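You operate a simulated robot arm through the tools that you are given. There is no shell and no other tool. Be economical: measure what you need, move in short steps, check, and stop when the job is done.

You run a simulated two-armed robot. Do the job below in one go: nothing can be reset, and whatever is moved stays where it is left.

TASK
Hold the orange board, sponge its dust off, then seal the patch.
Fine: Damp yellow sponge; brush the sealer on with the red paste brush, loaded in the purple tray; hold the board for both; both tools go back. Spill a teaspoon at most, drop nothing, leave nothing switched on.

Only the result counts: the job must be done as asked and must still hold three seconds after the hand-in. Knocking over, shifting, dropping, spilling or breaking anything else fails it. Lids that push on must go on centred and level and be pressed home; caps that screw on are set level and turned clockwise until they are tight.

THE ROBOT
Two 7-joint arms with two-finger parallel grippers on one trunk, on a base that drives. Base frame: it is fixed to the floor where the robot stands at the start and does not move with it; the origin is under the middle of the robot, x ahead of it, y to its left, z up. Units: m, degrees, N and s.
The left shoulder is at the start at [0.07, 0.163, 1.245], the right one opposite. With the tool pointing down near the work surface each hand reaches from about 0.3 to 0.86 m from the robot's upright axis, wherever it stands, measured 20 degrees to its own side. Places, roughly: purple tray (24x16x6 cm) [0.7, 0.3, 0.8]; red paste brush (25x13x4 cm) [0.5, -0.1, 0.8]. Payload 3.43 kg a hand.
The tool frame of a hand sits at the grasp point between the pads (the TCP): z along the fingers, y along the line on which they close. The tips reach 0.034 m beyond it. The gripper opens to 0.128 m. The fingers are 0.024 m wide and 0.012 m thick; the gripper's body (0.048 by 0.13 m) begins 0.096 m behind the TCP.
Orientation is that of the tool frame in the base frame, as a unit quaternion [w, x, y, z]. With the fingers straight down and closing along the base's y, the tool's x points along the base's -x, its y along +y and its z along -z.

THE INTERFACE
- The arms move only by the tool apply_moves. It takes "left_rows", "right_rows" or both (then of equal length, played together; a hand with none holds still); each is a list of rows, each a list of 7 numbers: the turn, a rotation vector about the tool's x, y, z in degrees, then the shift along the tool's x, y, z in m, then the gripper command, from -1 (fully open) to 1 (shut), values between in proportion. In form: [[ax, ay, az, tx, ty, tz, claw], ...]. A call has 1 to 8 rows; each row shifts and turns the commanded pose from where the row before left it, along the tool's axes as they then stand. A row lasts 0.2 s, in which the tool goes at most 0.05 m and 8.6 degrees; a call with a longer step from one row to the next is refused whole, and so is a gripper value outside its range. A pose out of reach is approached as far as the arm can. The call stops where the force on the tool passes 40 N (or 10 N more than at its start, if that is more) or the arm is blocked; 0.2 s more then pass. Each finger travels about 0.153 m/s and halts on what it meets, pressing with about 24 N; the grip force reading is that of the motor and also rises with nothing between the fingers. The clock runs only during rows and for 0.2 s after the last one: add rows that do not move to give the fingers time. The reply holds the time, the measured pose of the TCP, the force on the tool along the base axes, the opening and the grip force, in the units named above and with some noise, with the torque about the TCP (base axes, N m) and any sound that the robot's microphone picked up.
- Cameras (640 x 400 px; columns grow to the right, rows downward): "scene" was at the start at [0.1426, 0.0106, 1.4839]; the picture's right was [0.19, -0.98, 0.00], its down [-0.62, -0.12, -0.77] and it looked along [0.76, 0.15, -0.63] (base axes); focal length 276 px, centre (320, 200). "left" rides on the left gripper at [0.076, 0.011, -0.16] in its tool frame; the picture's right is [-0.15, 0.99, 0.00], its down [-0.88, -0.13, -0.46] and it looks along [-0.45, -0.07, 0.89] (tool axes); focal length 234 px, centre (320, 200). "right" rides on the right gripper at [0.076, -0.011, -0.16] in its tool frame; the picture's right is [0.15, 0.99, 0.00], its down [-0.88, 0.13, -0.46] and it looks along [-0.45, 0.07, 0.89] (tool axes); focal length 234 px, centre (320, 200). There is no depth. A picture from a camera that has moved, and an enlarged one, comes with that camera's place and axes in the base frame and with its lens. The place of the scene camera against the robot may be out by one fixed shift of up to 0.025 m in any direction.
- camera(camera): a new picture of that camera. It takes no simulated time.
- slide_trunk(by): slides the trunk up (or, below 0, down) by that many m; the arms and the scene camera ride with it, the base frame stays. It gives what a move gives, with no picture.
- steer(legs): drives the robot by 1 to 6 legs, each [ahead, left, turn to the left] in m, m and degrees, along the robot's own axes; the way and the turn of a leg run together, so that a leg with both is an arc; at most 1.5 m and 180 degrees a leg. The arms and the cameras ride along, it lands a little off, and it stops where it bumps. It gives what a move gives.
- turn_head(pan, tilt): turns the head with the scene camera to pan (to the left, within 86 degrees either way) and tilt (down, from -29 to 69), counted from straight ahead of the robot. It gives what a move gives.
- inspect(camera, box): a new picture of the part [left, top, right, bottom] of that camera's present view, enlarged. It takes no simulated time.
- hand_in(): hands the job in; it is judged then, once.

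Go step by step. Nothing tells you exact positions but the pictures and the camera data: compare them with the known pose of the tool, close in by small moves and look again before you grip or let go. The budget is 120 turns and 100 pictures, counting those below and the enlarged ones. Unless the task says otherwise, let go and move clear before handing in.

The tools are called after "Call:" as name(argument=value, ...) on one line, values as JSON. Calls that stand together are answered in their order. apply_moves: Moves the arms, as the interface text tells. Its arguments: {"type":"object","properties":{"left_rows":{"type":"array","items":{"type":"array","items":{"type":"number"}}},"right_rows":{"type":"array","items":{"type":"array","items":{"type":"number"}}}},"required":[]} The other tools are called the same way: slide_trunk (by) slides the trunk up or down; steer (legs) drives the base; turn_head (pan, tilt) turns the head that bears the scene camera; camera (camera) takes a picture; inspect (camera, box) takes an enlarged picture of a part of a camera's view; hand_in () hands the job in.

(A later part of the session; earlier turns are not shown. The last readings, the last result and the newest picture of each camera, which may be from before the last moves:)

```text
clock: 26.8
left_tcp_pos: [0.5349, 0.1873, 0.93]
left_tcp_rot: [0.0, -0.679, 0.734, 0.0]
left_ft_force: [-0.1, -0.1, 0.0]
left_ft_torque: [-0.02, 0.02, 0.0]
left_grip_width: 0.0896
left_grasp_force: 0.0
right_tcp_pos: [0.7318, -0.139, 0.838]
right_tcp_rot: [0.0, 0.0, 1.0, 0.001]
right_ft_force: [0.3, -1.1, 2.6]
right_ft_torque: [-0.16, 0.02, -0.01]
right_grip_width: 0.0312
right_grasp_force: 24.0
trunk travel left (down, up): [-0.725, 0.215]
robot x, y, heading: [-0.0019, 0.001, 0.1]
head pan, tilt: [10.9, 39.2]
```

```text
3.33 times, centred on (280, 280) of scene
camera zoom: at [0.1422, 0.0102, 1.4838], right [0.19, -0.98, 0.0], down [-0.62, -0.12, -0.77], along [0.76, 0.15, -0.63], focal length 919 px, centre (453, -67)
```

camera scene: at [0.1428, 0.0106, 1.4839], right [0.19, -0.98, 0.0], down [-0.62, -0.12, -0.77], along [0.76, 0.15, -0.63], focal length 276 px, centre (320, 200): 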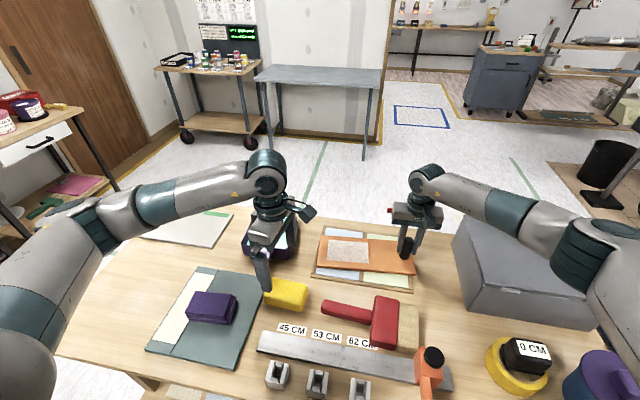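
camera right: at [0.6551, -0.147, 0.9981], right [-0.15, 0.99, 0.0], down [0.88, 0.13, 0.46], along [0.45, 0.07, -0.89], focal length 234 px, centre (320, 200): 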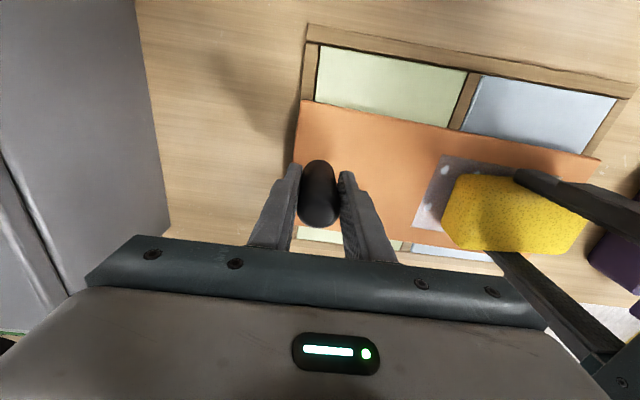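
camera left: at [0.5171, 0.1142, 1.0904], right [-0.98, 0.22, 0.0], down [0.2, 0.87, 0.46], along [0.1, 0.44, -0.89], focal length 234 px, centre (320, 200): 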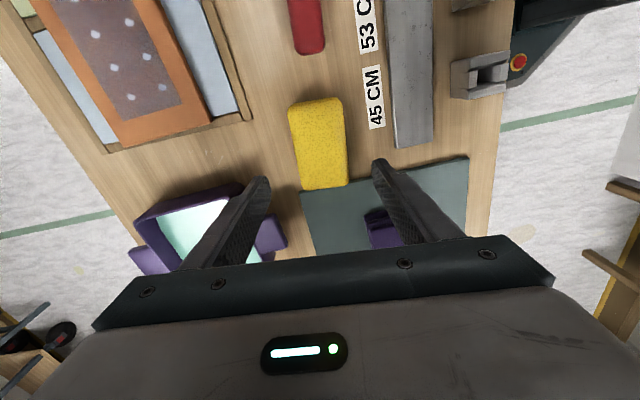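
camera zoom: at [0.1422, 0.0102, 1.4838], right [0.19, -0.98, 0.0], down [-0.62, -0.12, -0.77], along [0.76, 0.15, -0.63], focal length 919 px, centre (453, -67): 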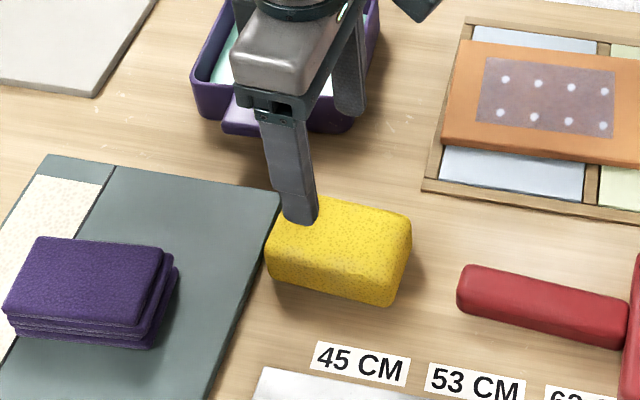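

The sponge is back in place. Next I'll go over the brush handle with the left hand.

Call:
apply_moves(left_rows=[[0, 0, 0, 0.0415, 0.0014, -0.005, -0.4], [0, 0, 0, 0.0415, 0.0014, -0.005, -0.4], [0, 0, 0, 0.0415, 0.0014, -0.005, -0.4], [0, 0, 0, 0.0415, 0.0014, -0.005, -0.4]])

Call:
camera(camera="left")

Call:
inspect(camera="scene", box=[290, 220, 470, 355])

```text
clock: 27.8
left_tcp_pos: [0.5171, 0.0232, 0.9496]
left_tcp_rot: [0.0, -0.68, 0.733, 0.0]
left_ft_force: [0.4, -0.3, -0.1]
left_ft_torque: [-0.02, 0.0, -0.05]
left_grip_width: 0.0898
left_grasp_force: 0.1
right_tcp_pos: [0.7318, -0.1389, 0.8368]
right_tcp_rot: [0.0, 0.0, 1.0, 0.001]
right_ft_force: [-0.2, 0.4, 0.2]
right_ft_torque: [-0.17, 0.05, 0.01]
right_grip_width: 0.0313
right_grasp_force: 24.4
trunk travel left (down, up): [-0.725, 0.215]
robot x, y, heading: [0.0017, -0.0025, -0.3]
head pan, tilt: [10.9, 39.2]
```

```text
65 pictures are left
camera left: at [0.5001, -0.0516, 1.1091], right [-0.98, 0.22, 0.0], down [0.2, 0.87, 0.46], along [0.1, 0.45, -0.89], focal length 234 px, centre (320, 200)
```

left: 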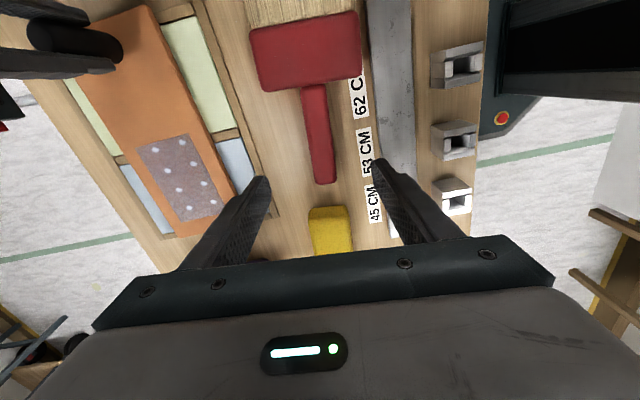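

```text
2.96 times, centred on (380, 288) of scene
camera zoom: at [0.1425, 0.0087, 1.4839], right [0.19, -0.98, 0.0], down [-0.62, -0.12, -0.77], along [0.76, 0.15, -0.63], focal length 817 px, centre (142, -59)
```

zoom: 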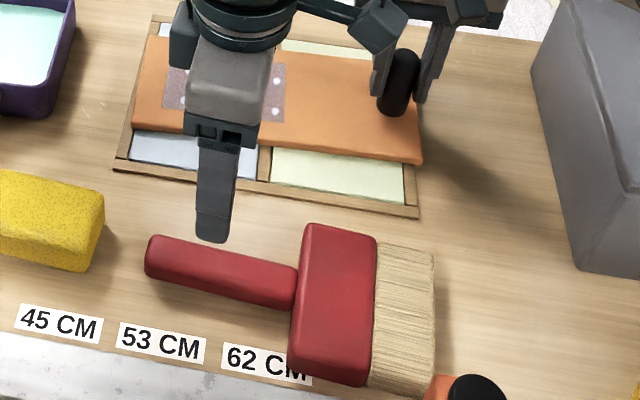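

The handle axis lies near yaw 83°, running from (0.507, -0.044) to (0.525, 0.078). I'll align, narrow the fingers and come down to just above it.

Call:
apply_moves(left_rows=[[0, 0, 2.7, 0, 0, 0, 0], [0, 0, 0, 0.018, 0, 0, 0], [0, 0, 0, 0, 0, 0.04, 0], [0, 0, 0, 0, 0, 0.04, 0], [0, 0, 0, 0, 0, 0.03, 0]])

Call:
camera(camera="left")

Call:
inspect(camera="scene", box=[290, 220, 470, 355])

```text
clock: 29.0
left_tcp_pos: [0.5136, 0.0048, 0.8381]
left_tcp_rot: [0.0, -0.663, 0.749, 0.0]
left_ft_force: [-0.3, -0.6, 0.2]
left_ft_torque: [-0.01, -0.03, -0.01]
left_grip_width: 0.0642
left_grasp_force: 0.0
right_tcp_pos: [0.7317, -0.1383, 0.8373]
right_tcp_rot: [0.0, 0.0, 1.0, 0.001]
right_ft_force: [-0.1, -0.1, -0.1]
right_ft_torque: [-0.12, 0.0, -0.02]
right_grip_width: 0.0313
right_grasp_force: 23.9
trunk travel left (down, up): [-0.725, 0.215]
robot x, y, heading: [-0.002, -0.0008, 0.3]
head pan, tilt: [10.9, 39.2]
```

```text
63 pictures are left
camera left: at [0.493, -0.0694, 0.9981], right [-0.96, 0.27, 0.0], down [0.24, 0.86, 0.46], along [0.12, 0.44, -0.89], focal length 234 px, centre (320, 200)
```

left: 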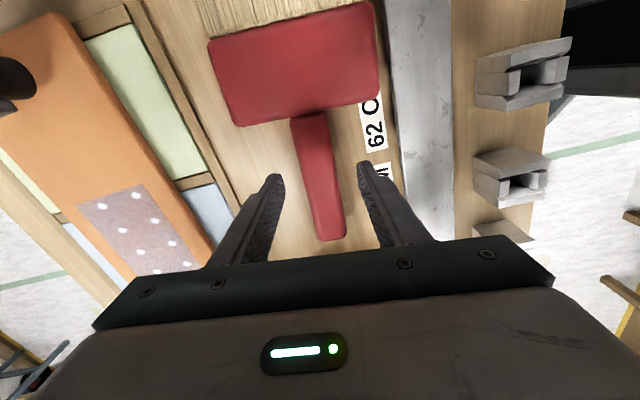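

```text
2.96 times, centred on (380, 288) of scene
camera zoom: at [0.1427, 0.0107, 1.4839], right [0.19, -0.98, 0.0], down [-0.62, -0.12, -0.77], along [0.76, 0.15, -0.63], focal length 817 px, centre (142, -59)
```

zoom: 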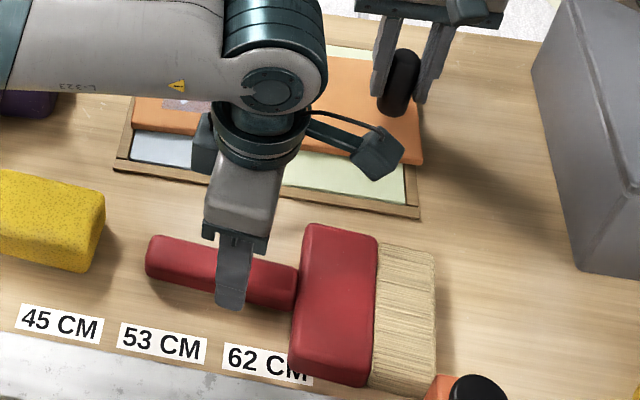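

The handle is centred between the fingers. Lowering and gripping.

Call:
apply_moves(left_rows=[[0, 0, 0, 0, 0, 0.02, 0], [0, 0, 0, 0, 0, 0.016, 0], [0, 0, 0, 0, 0, 0, 0.3], [0, 0, 0, 0, 0, 0, 0.6], [0, 0, 0, 0, 0, 0, 1], [0, 0, 0, 0, 0, 0, 1], [0, 0, 0, 0, 0, 0, 1]])

Call:
camera(camera="left")

Call:
inspect(camera="scene", box=[290, 220, 470, 355])

```text
clock: 30.6
left_tcp_pos: [0.5143, 0.0041, 0.8024]
left_tcp_rot: [0.0, -0.662, 0.749, 0.0]
left_ft_force: [4.8, -0.4, 0.7]
left_ft_torque: [-0.12, -0.13, 0.58]
left_grip_width: 0.0341
left_grasp_force: 24.0
right_tcp_pos: [0.7323, -0.1382, 0.8378]
right_tcp_rot: [0.0, 0.0, 1.0, 0.0]
right_ft_force: [-0.5, -0.4, 1.0]
right_ft_torque: [-0.17, 0.02, -0.01]
right_grip_width: 0.0313
right_grasp_force: 24.2
trunk travel left (down, up): [-0.725, 0.215]
robot x, y, heading: [-0.002, 0.0004, -0.1]
head pan, tilt: [10.9, 39.2]
```

```text
61 pictures are left
camera left: at [0.4933, -0.0687, 0.9626], right [-0.96, 0.27, 0.0], down [0.24, 0.86, 0.46], along [0.12, 0.44, -0.89], focal length 234 px, centre (320, 200)
```

left: 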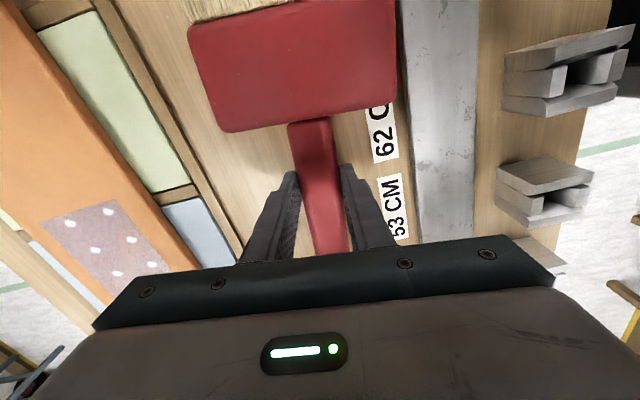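

```text
2.96 times, centred on (380, 288) of scene
camera zoom: at [0.1429, 0.0105, 1.4839], right [0.19, -0.98, 0.0], down [-0.62, -0.12, -0.77], along [0.76, 0.15, -0.63], focal length 817 px, centre (142, -59)
```

zoom: 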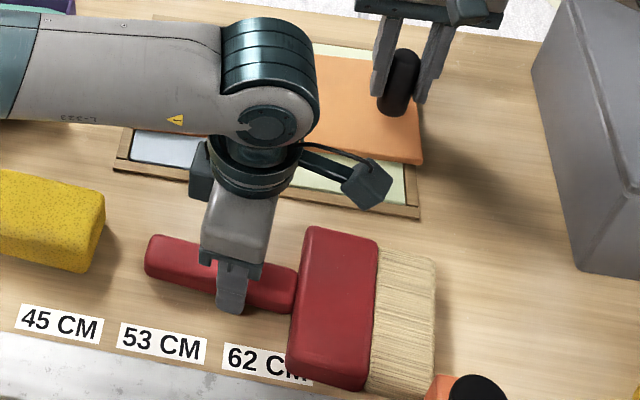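

The brush handle is gripped (34 mm). I'll lift it, then move left and up, clear of the right arm, before reorienting.

Call:
apply_moves(left_rows=[[0, 0, 0, 0, 0, -0.03, 1], [0, 0, 0, 0, 0, -0.045, 1], [0, 0, 0, 0, 0, -0.03, 1], [0, 0, 0, -0.04, 0, -0.028, 1], [0, 0, 0, -0.04, 0, -0.028, 1], [0, 0, 0, -0.04, 0, -0.028, 1], [0, 0, 0, -0.04, 0, -0.028, 1], [0, 0, 0, -0.04, 0, -0.028, 1]])

Call:
camera(camera="left")

Call:
camera(camera="scene")

```text
clock: 32.4
left_tcp_pos: [0.5394, 0.2049, 1.0489]
left_tcp_rot: [0.0, -0.662, 0.749, -0.001]
left_ft_force: [-0.2, 1.0, -2.1]
left_ft_torque: [0.17, -0.03, -0.02]
left_grip_width: 0.0337
left_grasp_force: 23.8
right_tcp_pos: [0.7301, -0.1379, 0.8377]
right_tcp_rot: [0.0, 0.001, 1.0, -0.001]
right_ft_force: [-0.9, -0.1, -0.3]
right_ft_torque: [-0.17, 0.03, 0.06]
right_grip_width: 0.0312
right_grasp_force: 24.1
trunk travel left (down, up): [-0.725, 0.215]
robot x, y, heading: [-0.0012, -0.0002, 0.1]
head pan, tilt: [10.9, 39.2]
```

```text
59 pictures are left
camera left: at [0.5181, 0.1317, 1.2087], right [-0.96, 0.27, 0.0], down [0.24, 0.86, 0.45], along [0.12, 0.44, -0.89], focal length 234 px, centre (320, 200)
```

left: 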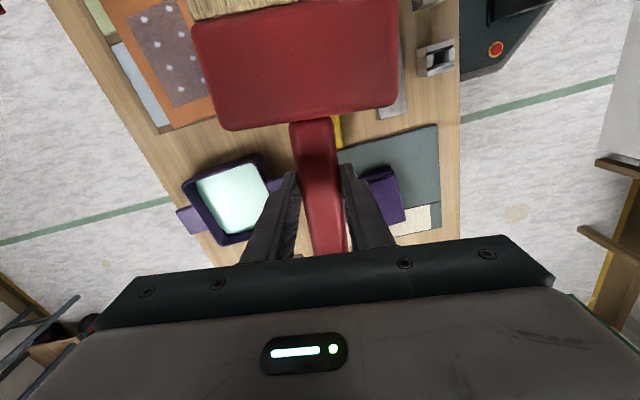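

```text
58 pictures are left
camera scene: at [0.1421, 0.0122, 1.4838], right [0.19, -0.98, 0.0], down [-0.62, -0.12, -0.77], along [0.76, 0.15, -0.63], focal length 276 px, centre (320, 200)
```

scene: 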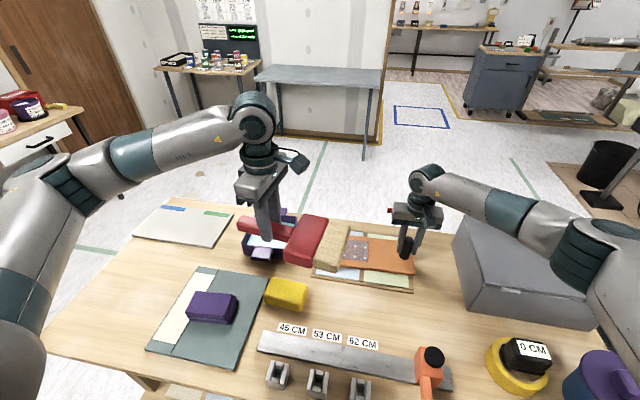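

The brush is held firmly. I'll yaw it to point back toward the robot (83°), then tilt it bristles-down.

Call:
apply_moves(left_rows=[[0, 0, 8.3, 0, 0, 0, 1], [0, 0, 8.3, 0, 0, 0, 1], [0, 0, 8.3, 0, 0, 0, 1], [0, 0, 8.3, 0, 0, 0, 1], [0, 0, 8.3, 0, 0, 0, 1], [0, 0, 8.3, 0, 0, 0, 1], [0, 0, 8.3, 0, 0, 0, 1], [0, 0, 8.3, 0, 0, 0, 1]])

Call:
apply_moves(left_rows=[[0, 0, 8.3, 0, 0, 0, 1], [0, 0, 8.3, 0, 0, 0, 1], [0, -8.4, 0, 0, 0, 0, 1], [0, -8.4, 0, 0, 0, 0, 1], [0, -8.4, 0, 0, 0, 0, 1], [0, -8.4, 0, 0, 0, 0, 1]])

Call:
camera(camera="scene")

```text
clock: 34.2
left_tcp_pos: [0.5374, 0.204, 1.0486]
left_tcp_rot: [0.0, -0.142, 0.99, 0.0]
left_ft_force: [0.1, 0.1, -2.3]
left_ft_torque: [0.06, -0.13, 0.0]
left_grip_width: 0.0335
left_grasp_force: 24.0
right_tcp_pos: [0.7316, -0.1394, 0.837]
right_tcp_rot: [0.0, 0.0, 1.0, 0.0]
right_ft_force: [0.3, 0.5, -0.3]
right_ft_torque: [-0.2, 0.01, -0.01]
right_grip_width: 0.0312
right_grasp_force: 23.3
trunk travel left (down, up): [-0.725, 0.215]
robot x, y, heading: [-0.0031, -0.0013, -0.1]
head pan, tilt: [10.9, 39.2]
```

```text
clock: 35.6
left_tcp_pos: [0.5373, 0.2036, 1.0484]
left_tcp_rot: [0.291, 0.001, 0.957, -0.001]
left_ft_force: [0.4, 0.9, -1.4]
left_ft_torque: [-0.01, -0.13, 0.0]
left_grip_width: 0.0333
left_grasp_force: 24.0
right_tcp_pos: [0.732, -0.1391, 0.8368]
right_tcp_rot: [0.0, 0.0, 1.0, 0.0]
right_ft_force: [-0.4, -1.2, 0.1]
right_ft_torque: [0.18, 0.1, 0.06]
right_grip_width: 0.0312
right_grasp_force: 23.9
trunk travel left (down, up): [-0.725, 0.215]
robot x, y, heading: [-0.0013, -0.0033, -0.3]
head pan, tilt: [10.9, 39.2]
```

```text
57 pictures are left
camera scene: at [0.1426, 0.0109, 1.4839], right [0.19, -0.98, 0.0], down [-0.62, -0.12, -0.77], along [0.76, 0.15, -0.63], focal length 276 px, centre (320, 200)
```

scene: 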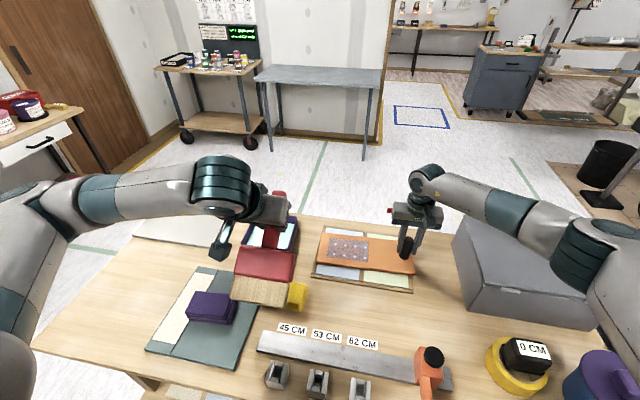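

The tilt direction is right. Continuing to about 84°.

Call:
apply_moves(left_rows=[[0, -8.4, 0, 0, 0, 0, 1], [0, -8.4, 0, 0, 0, 0, 1], [0, -8.4, 0, 0, 0, 0, 1], [0, -8.4, 0, 0, 0, 0, 1], [0, -8.4, 0, 0, 0, 0, 1], [0, -8.4, 0, 0, 0, 0, 1]])

Call:
camera(camera="scene")

Call:
camera(camera="left")

```text
clock: 37.0
left_tcp_pos: [0.5744, 0.2002, 1.0483]
left_tcp_rot: [0.5, 0.007, 0.866, -0.003]
left_ft_force: [-0.1, 0.2, -2.5]
left_ft_torque: [0.0, -0.02, -0.06]
left_grip_width: 0.0335
left_grasp_force: 23.3
left hand out of reach, approached as far as the arm can: row 2, 3, 4, 5, 6
right_tcp_pos: [0.7313, -0.1384, 0.8371]
right_tcp_rot: [0.0, 0.0, 1.0, 0.0]
right_ft_force: [0.0, 0.5, 0.0]
right_ft_torque: [0.23, -0.04, 0.0]
right_grip_width: 0.0315
right_grasp_force: 23.7
trunk travel left (down, up): [-0.725, 0.215]
robot x, y, heading: [-0.0015, 0.0018, 0.2]
head pan, tilt: [10.9, 39.2]
```

```text
56 pictures are left
camera scene: at [0.1429, 0.0112, 1.4838], right [0.19, -0.98, 0.0], down [-0.62, -0.12, -0.77], along [0.76, 0.15, -0.63], focal length 276 px, centre (320, 200)
```

scene: 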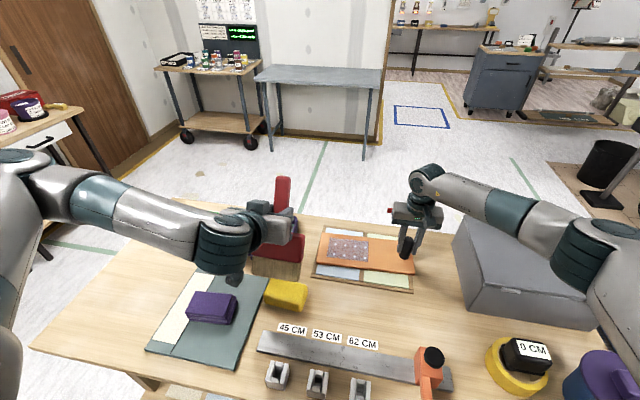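

```text
55 pictures are left
camera left: at [0.3978, 0.2138, 1.0625], right [0.09, 0.99, 0.13], down [0.04, -0.13, 0.99], along [0.99, -0.08, -0.06], focal length 234 px, centre (320, 200)
```

left: 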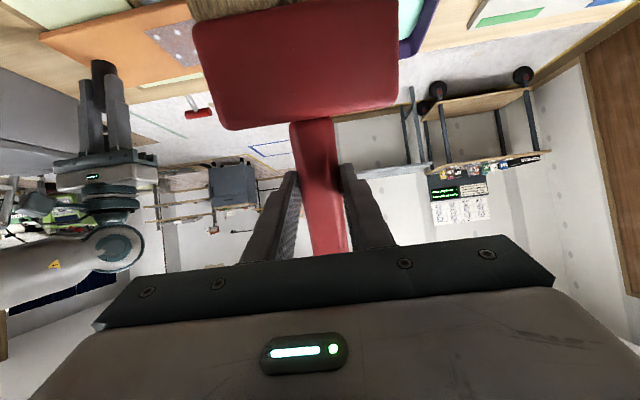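

The tilt stalled at 60° because the arm is folded too close in. I'll test a small step forward to learn how the commanded pose stands.

Call:
apply_moves(left_rows=[[0, 0, 0, -0.0038, 0.0186, 0.036, 1], [0, 0, 0, 0, 0, 0, 1]])

```text
clock: 37.6
left_tcp_pos: [0.5918, 0.2086, 1.0419]
left_tcp_rot: [0.497, 0.007, 0.868, -0.002]
left_ft_force: [0.3, 0.3, -1.9]
left_ft_torque: [-0.02, -0.04, 0.01]
left_grip_width: 0.0337
left_grasp_force: 24.0
left hand out of reach, approached as far as the arm can: row 1
right_tcp_pos: [0.7315, -0.1386, 0.8374]
right_tcp_rot: [0.0, 0.0, 1.0, 0.0]
right_ft_force: [-0.3, 1.1, 0.7]
right_ft_torque: [-0.15, -0.01, 0.04]
right_grip_width: 0.0313
right_grasp_force: 24.0
trunk travel left (down, up): [-0.725, 0.215]
robot x, y, heading: [0.0001, 0.0021, 0.1]
head pan, tilt: [10.9, 39.2]
```

Call:
apply_moves(left_rows=[[0, 0, 0, -0.0227, 0.0293, 0.0253, 1], [0, 0, 0, -0.0227, 0.0293, 0.0253, 1], [0, 0, 0, -0.0227, 0.0293, 0.0253, 1], [0, -5, 0, 0, 0, 0, 1], [0, -5, 0, 0, 0, 0, 1]])

```text
clock: 38.8
left_tcp_pos: [0.6925, 0.294, 1.0629]
left_tcp_rot: [0.537, 0.008, 0.844, -0.003]
left_ft_force: [-1.0, 0.1, -1.7]
left_ft_torque: [-0.04, -0.03, 0.0]
left_grip_width: 0.0337
left_grasp_force: 23.8
left hand out of reach, approached as far as the arm can: row 5
right_tcp_pos: [0.7308, -0.1391, 0.837]
right_tcp_rot: [0.0, 0.001, 1.0, 0.0]
right_ft_force: [0.1, 0.0, 0.8]
right_ft_torque: [-0.21, -0.04, -0.02]
right_grip_width: 0.0312
right_grasp_force: 23.7
trunk travel left (down, up): [-0.725, 0.215]
robot x, y, heading: [-0.0017, 0.0022, 0.1]
head pan, tilt: [10.9, 39.2]
```

The wrist allows about 65° of tilt here, which is enough to dip. I'll bring the bristles over the tray centre at about z 0.86 and look.

Call:
apply_moves(left_rows=[[0, 0, 0, 0.0055, 0.0015, 0.041, 1], [0, 0, 0, 0.0055, 0.0015, 0.041, 1], [0, 0, 0, 0, 0, 0, 1]])

Call:
inspect(camera="scene", box=[200, 160, 360, 280])

Call:
camera(camera="right")

Call:
camera(camera="left")

```text
clock: 39.6
left_tcp_pos: [0.7617, 0.3098, 1.0128]
left_tcp_rot: [0.533, 0.009, 0.846, -0.006]
left_ft_force: [0.8, -1.0, -2.8]
left_ft_torque: [0.07, -0.04, 0.0]
left_grip_width: 0.0335
left_grasp_force: 24.1
left hand out of reach, approached as far as the arm can: row 1, 2
right_tcp_pos: [0.7325, -0.1385, 0.8371]
right_tcp_rot: [0.0, 0.0, 1.0, 0.0]
right_ft_force: [0.2, 1.1, 2.7]
right_ft_torque: [-0.07, 0.16, -0.04]
right_grip_width: 0.0313
right_grasp_force: 23.7
trunk travel left (down, up): [-0.725, 0.215]
robot x, y, heading: [0.0064, -0.0009, -0.1]
head pan, tilt: [10.9, 39.2]
```

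```text
3.33 times, centred on (280, 220) of scene
camera zoom: at [0.1432, 0.0096, 1.4838], right [0.19, -0.98, 0.0], down [-0.62, -0.12, -0.77], along [0.76, 0.15, -0.63], focal length 919 px, centre (453, 133)
```

zoom: 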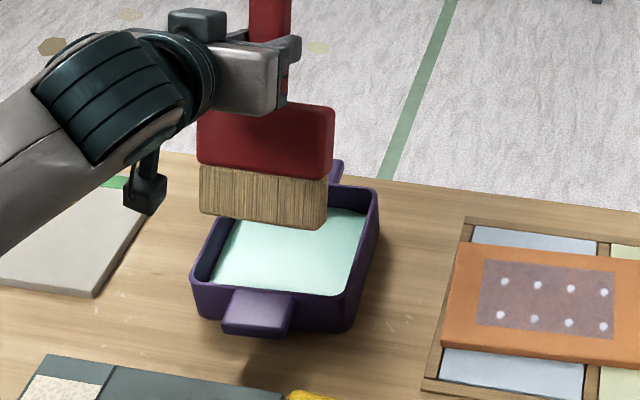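

```text
53 pictures are left
camera right: at [0.6568, -0.1495, 0.9973], right [-0.15, 0.99, 0.0], down [0.88, 0.13, 0.46], along [0.45, 0.07, -0.89], focal length 234 px, centre (320, 200)
```

right: 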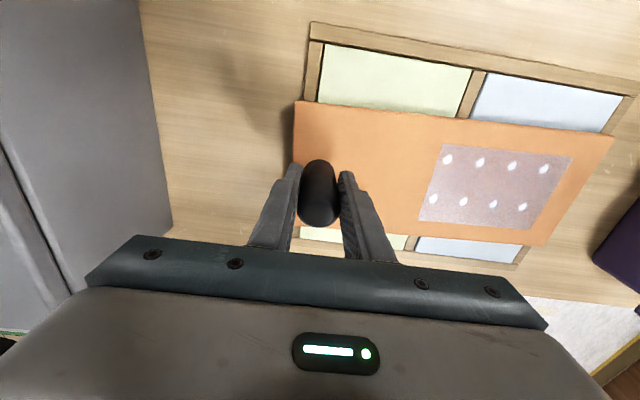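

```text
52 pictures are left
camera left: at [0.5838, 0.3258, 1.0146], right [0.09, 0.99, 0.13], down [-0.03, -0.13, 0.99], along [1.0, -0.09, 0.02], focal length 234 px, centre (320, 200)
```

left: 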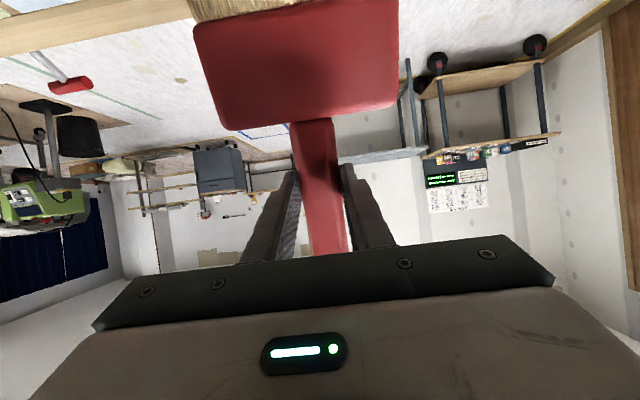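

The hand is at the wrist limit. I'll ease the tilt to about 57° and recentre in y while staying above the tray.

Call:
apply_moves(left_rows=[[0, 7.4, 0, 0, 0, 0, 1], [0, 0, 0, 0.009, -0.012, 0.029, 1], [0, 0, 0, 0, 0, 0, 1]])

Call:
inspect(camera="scene", box=[200, 160, 360, 280])

```text
clock: 40.4
left_tcp_pos: [0.7783, 0.2992, 0.9925]
left_tcp_rot: [0.482, 0.008, 0.876, -0.003]
left_ft_force: [-0.9, 0.5, -2.2]
left_ft_torque: [-0.03, -0.02, -0.02]
left_grip_width: 0.0335
left_grasp_force: 23.7
right_tcp_pos: [0.7319, -0.1384, 0.8375]
right_tcp_rot: [0.0, 0.0, 1.0, 0.0]
right_ft_force: [0.3, -1.6, 1.4]
right_ft_torque: [0.33, 0.08, 0.01]
right_grip_width: 0.0314
right_grasp_force: 23.7
trunk travel left (down, up): [-0.725, 0.215]
robot x, y, heading: [0.0011, 0.0021, 0.1]
head pan, tilt: [10.9, 39.2]
```

```text
3.33 times, centred on (280, 220) of scene
camera zoom: at [0.1427, 0.0109, 1.4838], right [0.19, -0.98, 0.0], down [-0.62, -0.12, -0.77], along [0.76, 0.15, -0.63], focal length 919 px, centre (453, 133)
```

zoom: 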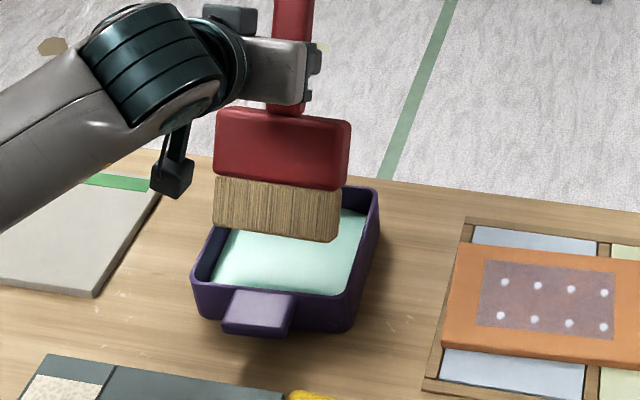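

Now reachable. I'll shift 2 cm forward and slightly left to centre in the tray, lowering to just above the sealer.

Call:
apply_moves(left_rows=[[0, 0, 0, 0.0068, 0.002, 0.0173, 1], [0, 0, 0, 0.0067, 0.002, 0.0173, 1], [0, 0, 0, 0, 0, 0, 1]])

Call:
inspect(camera="scene", box=[200, 160, 360, 280])

```text
clock: 41.2
left_tcp_pos: [0.8008, 0.3025, 0.9617]
left_tcp_rot: [0.481, 0.007, 0.877, -0.002]
left_ft_force: [0.2, 0.3, -1.3]
left_ft_torque: [0.0, -0.04, 0.0]
left_grip_width: 0.0336
left_grasp_force: 24.2
right_tcp_pos: [0.7319, -0.1388, 0.8376]
right_tcp_rot: [-0.001, 0.0, 1.0, 0.0]
right_ft_force: [-0.2, -0.1, -0.4]
right_ft_torque: [-0.11, 0.06, -0.01]
right_grip_width: 0.0313
right_grasp_force: 24.3
trunk travel left (down, up): [-0.725, 0.215]
robot x, y, heading: [-0.0011, 0.0003, 0.1]
head pan, tilt: [10.9, 39.2]
```

```text
3.33 times, centred on (280, 220) of scene
camera zoom: at [0.1429, 0.0107, 1.4838], right [0.19, -0.98, 0.0], down [-0.62, -0.12, -0.77], along [0.76, 0.15, -0.63], focal length 919 px, centre (453, 133)
```

zoom: 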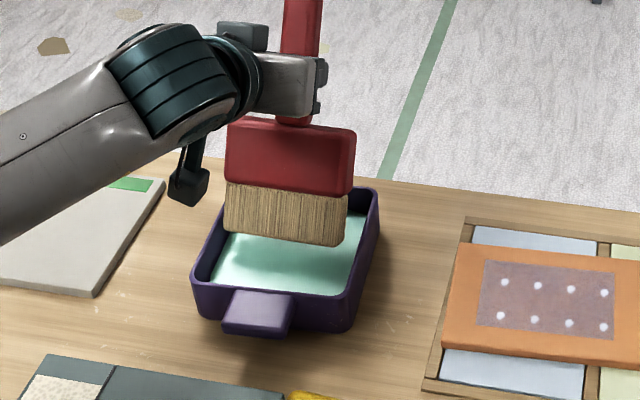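

Call:
apply_moves(left_rows=[[0, 0, 0, 0.0084, -0.0015, 0.0054, 1], [0, 0, 0, 0.0084, 0, 0.0054, 1], [0, 0, 0, 0, 0, 0, 1]])

Call:
inspect(camera="scene", box=[200, 160, 360, 280])

```text
clock: 42.0
left_tcp_pos: [0.8015, 0.301, 0.9417]
left_tcp_rot: [0.481, 0.007, 0.876, -0.003]
left_ft_force: [-0.1, -1.2, -1.9]
left_ft_torque: [-0.01, -0.02, 0.02]
left_grip_width: 0.0336
left_grasp_force: 24.0
right_tcp_pos: [0.7324, -0.1384, 0.8364]
right_tcp_rot: [0.0, 0.0, 1.0, -0.001]
right_ft_force: [0.6, -0.8, 1.7]
right_ft_torque: [0.22, -0.01, -0.03]
right_grip_width: 0.0315
right_grasp_force: 23.6
trunk travel left (down, up): [-0.725, 0.215]
robot x, y, heading: [-0.0012, -0.0013, 0.2]
head pan, tilt: [10.9, 39.2]
```

```text
3.33 times, centred on (280, 220) of scene
camera zoom: at [0.1429, 0.0107, 1.4838], right [0.19, -0.98, 0.0], down [-0.62, -0.12, -0.77], along [0.76, 0.15, -0.63], focal length 919 px, centre (453, 133)
```

zoom: 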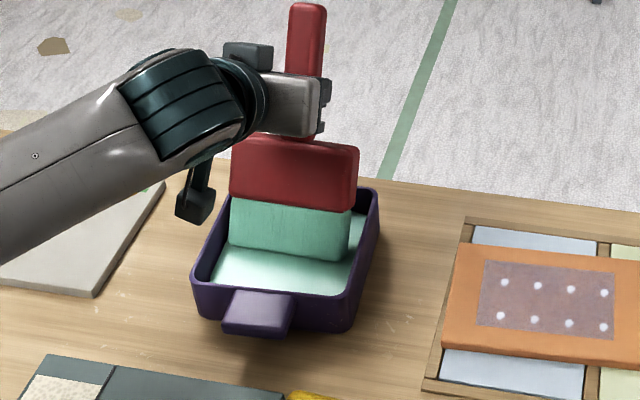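

The bristles are loaded (teal). I'll raise the brush straight up and let it drip over the tray for a moment.

Call:
apply_moves(left_rows=[[0, 0, 0, -0.0084, 0, -0.0054, 1], [0, 0, 0, -0.0127, 0, -0.008, 1], [0, 0, 0, -0.0127, 0, -0.008, 1], [0, 0, 0, -0.0169, 0, -0.0107, 1], [0, 0, 0, 0, 0, 0, 1], [0, 0, 0, 0, 0, 0, 1], [0, 0, 0, 0, 0, 0, 1], [0, 0, 0, 0, 0, 0, 1]])

Call:
inspect(camera="scene", box=[200, 140, 440, 300])

```text
clock: 43.8
left_tcp_pos: [0.8006, 0.2986, 1.0025]
left_tcp_rot: [0.481, 0.008, 0.877, -0.003]
left_ft_force: [0.6, 0.1, -2.0]
left_ft_torque: [0.0, -0.06, 0.03]
left_grip_width: 0.0335
left_grasp_force: 23.9
right_tcp_pos: [0.7321, -0.1384, 0.8371]
right_tcp_rot: [0.0, 0.0, 1.0, 0.0]
right_ft_force: [0.1, -0.7, 2.3]
right_ft_torque: [0.18, 0.02, -0.02]
right_grip_width: 0.0313
right_grasp_force: 24.1
trunk travel left (down, up): [-0.725, 0.215]
robot x, y, heading: [0.0004, 0.0005, 0.2]
head pan, tilt: [10.9, 39.2]
```

```text
2.50 times, centred on (320, 220) of scene
camera zoom: at [0.1428, 0.0107, 1.4839], right [0.19, -0.98, 0.0], down [-0.62, -0.12, -0.77], along [0.76, 0.15, -0.63], focal length 689 px, centre (320, 150)
```

zoom: 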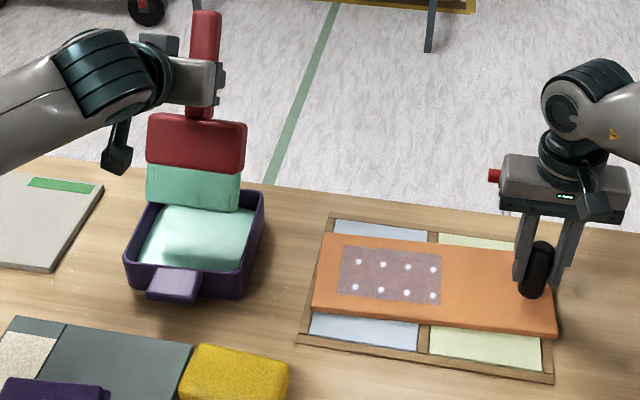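

No drips seen. I'll move quickly over to the board, ending above the near edge of the patch.

Call:
apply_moves(left_rows=[[0, 0, 0, 0.0059, -0.0455, -0.0093, 1], [0, 0, 0, 0.0059, -0.0455, -0.0093, 1], [0, 0, 0, 0.0059, -0.0455, -0.0093, 1], [0, 0, 0, 0.0059, -0.0455, -0.0093, 1], [0, 0, 0, 0.0059, -0.0455, -0.0093, 1], [0, 0, 0, 0.0059, -0.0455, -0.0093, 1], [0, 0, 0, 0.0253, 0, 0.0161, 1]])

Call:
inspect(camera="scene", box=[200, 140, 440, 300])

Call:
camera(camera="right")

```text
clock: 45.4
left_tcp_pos: [0.7322, 0.0294, 0.97]
left_tcp_rot: [0.481, 0.008, 0.877, -0.004]
left_ft_force: [0.5, -0.1, -2.1]
left_ft_torque: [0.0, -0.07, -0.02]
left_grip_width: 0.0335
left_grasp_force: 23.9
right_tcp_pos: [0.7326, -0.137, 0.8377]
right_tcp_rot: [0.0, -0.001, 1.0, 0.0]
right_ft_force: [0.8, -0.9, 1.2]
right_ft_torque: [0.37, -0.03, -0.04]
right_grip_width: 0.0311
right_grasp_force: 24.3
trunk travel left (down, up): [-0.725, 0.215]
robot x, y, heading: [-0.0003, -0.0014, 0.2]
head pan, tilt: [10.9, 39.2]
```

```text
2.50 times, centred on (320, 220) of scene
camera zoom: at [0.1431, 0.0116, 1.4838], right [0.19, -0.98, 0.0], down [-0.62, -0.12, -0.77], along [0.76, 0.15, -0.63], focal length 689 px, centre (320, 150)
```

zoom: 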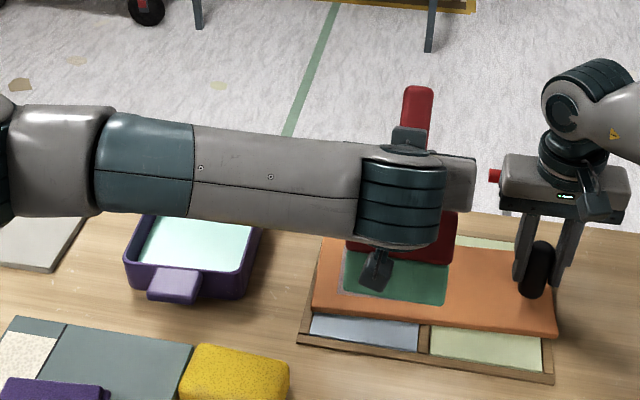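

```text
46 pictures are left
camera right: at [0.6567, -0.1486, 0.9975], right [-0.15, 0.99, 0.0], down [0.88, 0.13, 0.46], along [0.45, 0.07, -0.89], focal length 234 px, centre (320, 200)
```

right: 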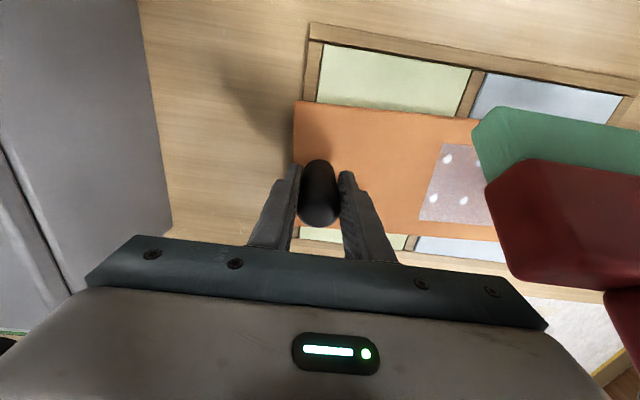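

The brush is above the near edge of the patch. Lowering gently to contact.

Call:
apply_moves(left_rows=[[0, 0, 0, 0.0105, -0.005, 0.0067, 1], [0, 0, 0, 0.0105, 0, 0.0067, 1], [0, 0, 0, 0, 0, 0, 1]])

Call:
apply_moves(left_rows=[[0, 0, 0, 0.0025, 0, 0.0016, 1], [0, 0, 0, 0, 0, 0, 1]])

Call:
apply_moves(left_rows=[[0, 0, 0, 0.0017, 0, 0.0011, 1], [0, 0, 0, 0, 0, 0, 1]])

Call:
camera(camera="right")

```text
clock: 46.2
left_tcp_pos: [0.7306, 0.0237, 0.946]
left_tcp_rot: [0.481, 0.007, 0.877, -0.002]
left_ft_force: [-0.1, 0.2, -1.7]
left_ft_torque: [-0.04, -0.07, 0.0]
left_grip_width: 0.0336
left_grasp_force: 24.2
right_tcp_pos: [0.7318, -0.1368, 0.8373]
right_tcp_rot: [-0.001, 0.0, 1.0, 0.0]
right_ft_force: [1.1, -0.1, 0.4]
right_ft_torque: [-0.15, 0.01, -0.03]
right_grip_width: 0.0312
right_grasp_force: 24.5
trunk travel left (down, up): [-0.725, 0.215]
robot x, y, heading: [-0.0041, 0.0029, 0.0]
head pan, tilt: [10.9, 39.2]
```

```text
clock: 46.8
left_tcp_pos: [0.7315, 0.023, 0.9437]
left_tcp_rot: [0.481, 0.008, 0.877, -0.003]
left_ft_force: [0.2, 0.0, -1.9]
left_ft_torque: [-0.02, -0.02, 0.01]
left_grip_width: 0.0334
left_grasp_force: 24.1
right_tcp_pos: [0.7307, -0.1393, 0.8368]
right_tcp_rot: [-0.001, 0.001, 1.0, 0.0]
right_ft_force: [-1.3, 0.0, -0.7]
right_ft_torque: [-0.16, 0.0, 0.0]
right_grip_width: 0.0312
right_grasp_force: 23.9
trunk travel left (down, up): [-0.725, 0.215]
robot x, y, heading: [0.0001, -0.0005, 0.3]
head pan, tilt: [10.9, 39.2]
```

```text
clock: 47.4
left_tcp_pos: [0.7313, 0.0232, 0.9405]
left_tcp_rot: [0.481, 0.007, 0.876, -0.002]
left_ft_force: [0.0, 1.5, -1.8]
left_ft_torque: [0.0, -0.02, 0.02]
left_grip_width: 0.0336
left_grasp_force: 23.5
right_tcp_pos: [0.7318, -0.1385, 0.8365]
right_tcp_rot: [0.0, 0.0, 1.0, 0.0]
right_ft_force: [0.5, 0.3, 0.1]
right_ft_torque: [-0.12, -0.01, -0.03]
right_grip_width: 0.0309
right_grasp_force: 24.1
trunk travel left (down, up): [-0.725, 0.215]
robot x, y, heading: [-0.0024, 0.0002, -0.1]
head pan, tilt: [10.9, 39.2]
```

```text
45 pictures are left
camera right: at [0.6565, -0.1493, 0.9974], right [-0.15, 0.99, 0.0], down [0.88, 0.13, 0.46], along [0.45, 0.07, -0.89], focal length 234 px, centre (320, 200)
```

right: 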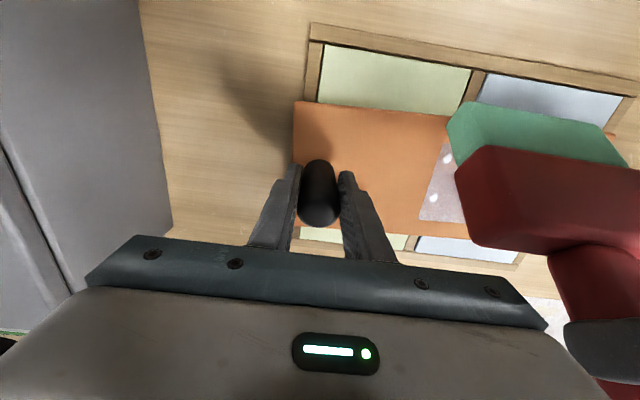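

Call:
apply_moves(left_rows=[[0, 0, 0, 0.0017, 0, 0.0011, 1], [0, 0, 0, 0, 0, 0, 1]])

Call:
apply_moves(left_rows=[[0, 0, 0, 0.0017, 0, 0.0011, 1], [0, 0, 0, 0, 0, 0, 1]])

Call:
inspect(camera="scene", box=[280, 180, 440, 300])

```text
clock: 48.0
left_tcp_pos: [0.7324, 0.0221, 0.9402]
left_tcp_rot: [0.481, 0.008, 0.876, -0.003]
left_ft_force: [0.3, 1.4, 5.7]
left_ft_torque: [-0.17, 0.46, -0.15]
left_grip_width: 0.0334
left_grasp_force: 24.0
right_tcp_pos: [0.7316, -0.1381, 0.8384]
right_tcp_rot: [0.0, 0.001, 1.0, 0.0]
right_ft_force: [1.3, -1.6, -2.4]
right_ft_torque: [0.2, -0.15, -0.09]
right_grip_width: 0.0313
right_grasp_force: 23.9
trunk travel left (down, up): [-0.725, 0.215]
robot x, y, heading: [-0.0003, -0.0023, 0.2]
head pan, tilt: [10.9, 39.2]
```

```text
clock: 48.6
left_tcp_pos: [0.7316, 0.0231, 0.9402]
left_tcp_rot: [0.483, 0.007, 0.875, -0.003]
left_ft_force: [6.3, 0.6, 16.8]
left_ft_torque: [-0.03, 0.08, -0.03]
left_grip_width: 0.0334
left_grasp_force: 24.0
right_tcp_pos: [0.7311, -0.1389, 0.8374]
right_tcp_rot: [0.0, 0.0, 1.0, 0.0]
right_ft_force: [-1.0, -0.7, -5.3]
right_ft_torque: [-0.59, -0.3, -0.02]
right_grip_width: 0.0313
right_grasp_force: 23.9
trunk travel left (down, up): [-0.725, 0.215]
robot x, y, heading: [0.0046, -0.001, -0.0]
head pan, tilt: [10.9, 39.2]
```

```text
3.33 times, centred on (360, 240) of scene
camera zoom: at [0.1421, 0.0105, 1.4841], right [0.19, -0.98, 0.0], down [-0.62, -0.12, -0.77], along [0.76, 0.15, -0.63], focal length 919 px, centre (187, 67)
```

zoom: 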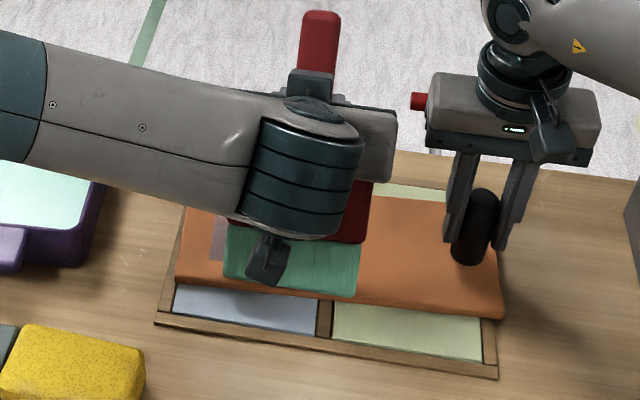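

Contact made. I'll ease off and pull a light stroke forward across the patch.

Call:
apply_moves(left_rows=[[0, 0, 0, -0.0008, 0, -0.0005, 1], [0, 0, 0, -0.0075, 0, 0.0118, 1], [0, 0, 0, -0.0075, 0, 0.0118, 1], [0, 0, 0, -0.0075, 0, 0.0118, 1], [0, 0, 0, -0.0075, 0, 0.0118, 1]])

Call:
camera(camera="right")

Call:
inspect(camera="scene", box=[280, 180, 440, 300])

```text
clock: 49.8
left_tcp_pos: [0.7866, 0.0212, 0.9387]
left_tcp_rot: [0.481, 0.007, 0.877, -0.002]
left_ft_force: [0.4, -0.6, -3.3]
left_ft_torque: [0.02, -0.06, -0.02]
left_grip_width: 0.0336
left_grasp_force: 24.0
right_tcp_pos: [0.7318, -0.1384, 0.8383]
right_tcp_rot: [0.0, 0.0, 1.0, 0.0]
right_ft_force: [-0.1, -0.2, 0.3]
right_ft_torque: [0.08, 0.15, -0.01]
right_grip_width: 0.0313
right_grasp_force: 24.2
trunk travel left (down, up): [-0.725, 0.215]
robot x, y, heading: [-0.0017, 0.0011, -0.0]
head pan, tilt: [10.9, 39.2]
```

```text
43 pictures are left
camera right: at [0.6567, -0.1492, 0.9976], right [-0.15, 0.99, 0.0], down [0.88, 0.13, 0.46], along [0.45, 0.07, -0.89], focal length 234 px, centre (320, 200)
```

right: 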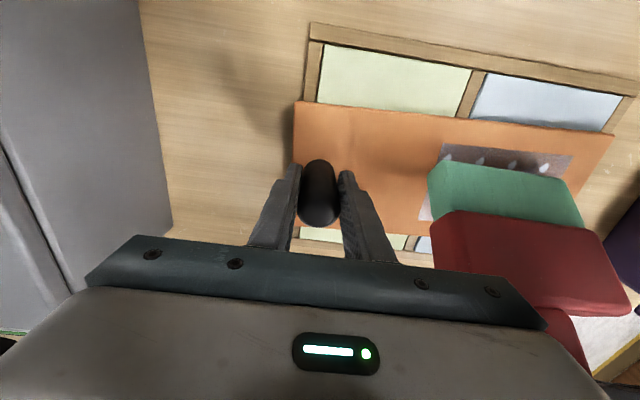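

```text
3.33 times, centred on (360, 240) of scene
camera zoom: at [0.143, 0.0105, 1.4838], right [0.19, -0.98, 0.0], down [-0.62, -0.12, -0.77], along [0.76, 0.15, -0.63], focal length 919 px, centre (187, 67)
```

zoom: 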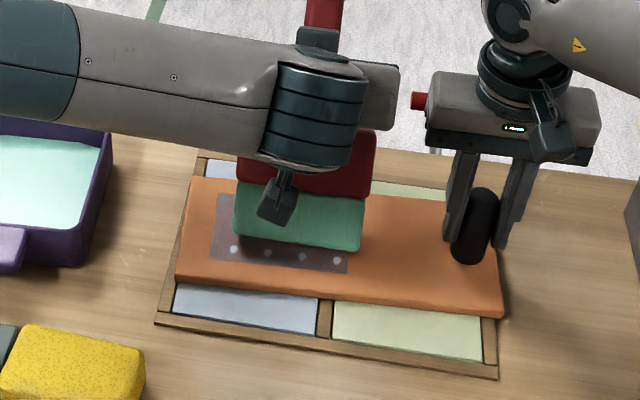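

Contact was lost partway and no sealer shows yet. I'll lower again until it touches.

Call:
apply_moves(left_rows=[[0, 0, 0, 0.0017, 0, 0.0011, 1], [0, 0, 0, 0, 0, 0, 1]])

Call:
apply_moves(left_rows=[[0, 0, 0, 0.0013, 0, 0.0008, 1], [0, 0, 0, 0, 0, 0, 1]])

Call:
apply_moves(left_rows=[[0, 0, 0, 0.0013, 0, 0.0008, 1], [0, 0, 0, 0, 0, 0, 1]])

```text
clock: 50.4
left_tcp_pos: [0.7875, 0.0217, 0.937]
left_tcp_rot: [0.481, 0.008, 0.877, -0.003]
left_ft_force: [-0.4, 0.1, -1.9]
left_ft_torque: [-0.03, -0.07, 0.01]
left_grip_width: 0.0337
left_grasp_force: 24.0
right_tcp_pos: [0.7318, -0.1374, 0.8363]
right_tcp_rot: [-0.001, 0.0, 1.0, 0.0]
right_ft_force: [0.5, 1.5, 0.4]
right_ft_torque: [-0.15, 0.08, -0.04]
right_grip_width: 0.0311
right_grasp_force: 23.6
trunk travel left (down, up): [-0.725, 0.215]
robot x, y, heading: [-0.0002, 0.0024, 0.1]
head pan, tilt: [10.9, 39.2]
```

```text
clock: 51.0
left_tcp_pos: [0.7868, 0.0225, 0.9353]
left_tcp_rot: [0.481, 0.007, 0.876, -0.002]
left_ft_force: [-0.5, -0.7, -1.5]
left_ft_torque: [-0.01, -0.01, -0.02]
left_grip_width: 0.0334
left_grasp_force: 24.0
right_tcp_pos: [0.7316, -0.139, 0.8373]
right_tcp_rot: [0.0, 0.0, 1.0, 0.001]
right_ft_force: [0.8, 0.2, 2.2]
right_ft_torque: [0.19, 0.16, -0.06]
right_grip_width: 0.031
right_grasp_force: 24.1
trunk travel left (down, up): [-0.725, 0.215]
robot x, y, heading: [-0.0039, -0.0026, -0.1]
head pan, tilt: [10.9, 39.2]
```

```text
clock: 51.6
left_tcp_pos: [0.7872, 0.0218, 0.9357]
left_tcp_rot: [0.482, 0.008, 0.876, -0.004]
left_ft_force: [0.8, 0.2, 9.6]
left_ft_torque: [-0.06, 0.53, -0.07]
left_grip_width: 0.0337
left_grasp_force: 23.8
right_tcp_pos: [0.7315, -0.1383, 0.8371]
right_tcp_rot: [0.0, 0.001, 1.0, 0.0]
right_ft_force: [1.8, 0.8, -2.8]
right_ft_torque: [-0.28, 0.13, -0.13]
right_grip_width: 0.031
right_grasp_force: 24.1
trunk travel left (down, up): [-0.725, 0.215]
robot x, y, heading: [-0.0002, -0.0024, 0.0]
head pan, tilt: [10.9, 39.2]
```

In contact at about 11 N. Stroking forward, then back.

Call:
apply_moves(left_rows=[[0, 0, 0, -0.0064, 0, 0.0101, 1], [0, 0, 0, -0.0064, 0, 0.0101, 1]])

Call:
camera(camera="right")

Call:
inspect(camera="scene", box=[280, 180, 440, 300])

```text
clock: 52.2
left_tcp_pos: [0.8118, 0.0212, 0.9326]
left_tcp_rot: [0.481, 0.008, 0.877, -0.002]
left_ft_force: [0.1, 0.1, -1.3]
left_ft_torque: [-0.07, 0.11, 0.03]
left_grip_width: 0.0335
left_grasp_force: 23.9
right_tcp_pos: [0.7317, -0.1401, 0.838]
right_tcp_rot: [0.0, 0.0, 1.0, 0.0]
right_ft_force: [0.0, -0.6, -0.4]
right_ft_torque: [-0.22, 0.05, 0.01]
right_grip_width: 0.0313
right_grasp_force: 23.8
trunk travel left (down, up): [-0.725, 0.215]
robot x, y, heading: [0.0002, -0.0035, -0.0]
head pan, tilt: [10.9, 39.2]
```

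```text
41 pictures are left
camera right: at [0.6565, -0.1494, 0.9975], right [-0.15, 0.99, 0.0], down [0.88, 0.13, 0.46], along [0.45, 0.07, -0.89], focal length 234 px, centre (320, 200)
```

right: 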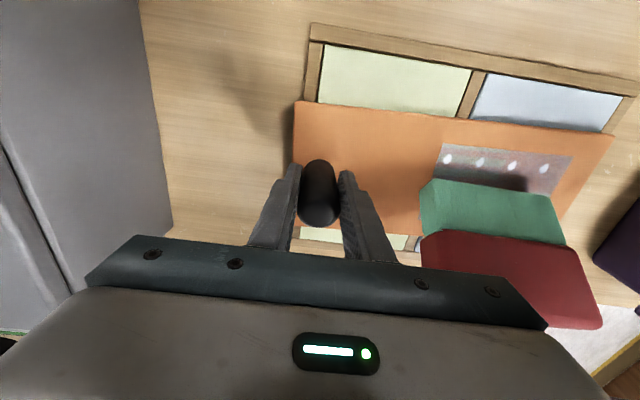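

```text
3.33 times, centred on (360, 240) of scene
camera zoom: at [0.1428, 0.0104, 1.4838], right [0.19, -0.98, 0.0], down [-0.62, -0.12, -0.77], along [0.76, 0.15, -0.63], focal length 919 px, centre (187, 67)
```

zoom: 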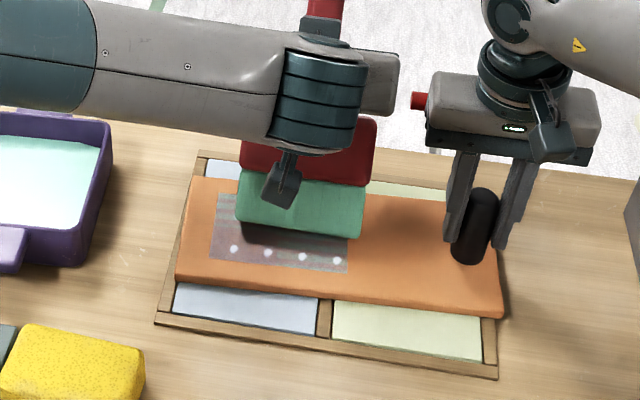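

Call:
inspect(camera="right", box=[400, 120, 640, 270])

Call:
inspect(camera="scene", box=[320, 220, 380, 265])

```text
2.67 times, centred on (520, 195) of right
camera zoom: at [0.6565, -0.1494, 0.9975], right [-0.15, 0.99, 0.0], down [0.88, 0.13, 0.46], along [0.45, 0.07, -0.89], focal length 624 px, centre (-213, 213)
```

zoom: 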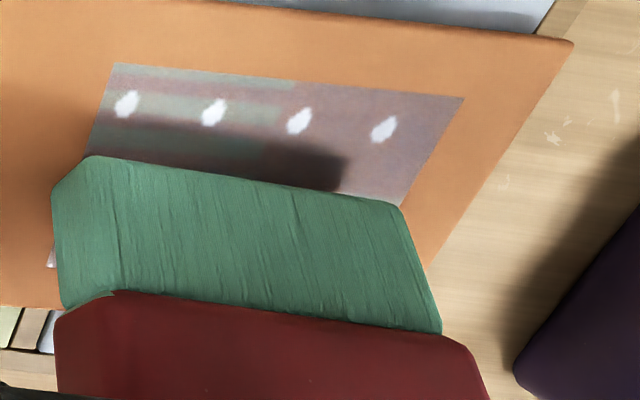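

```text
8.89 times, centred on (350, 242) of scene
camera zoom: at [0.1428, 0.0104, 1.4838], right [0.19, -0.98, 0.0], down [-0.62, -0.12, -0.77], along [0.76, 0.15, -0.63], focal length 2450 px, centre (53, -178)
```

zoom: 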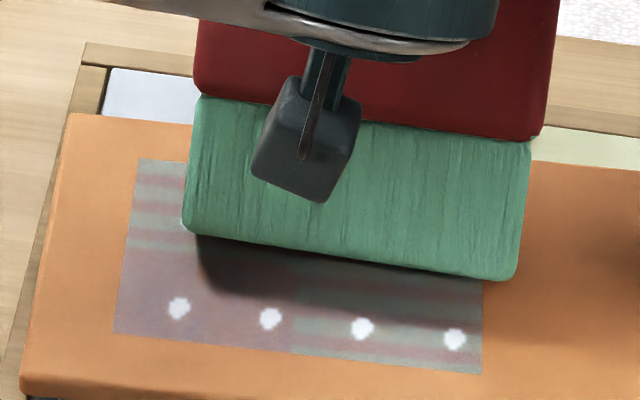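

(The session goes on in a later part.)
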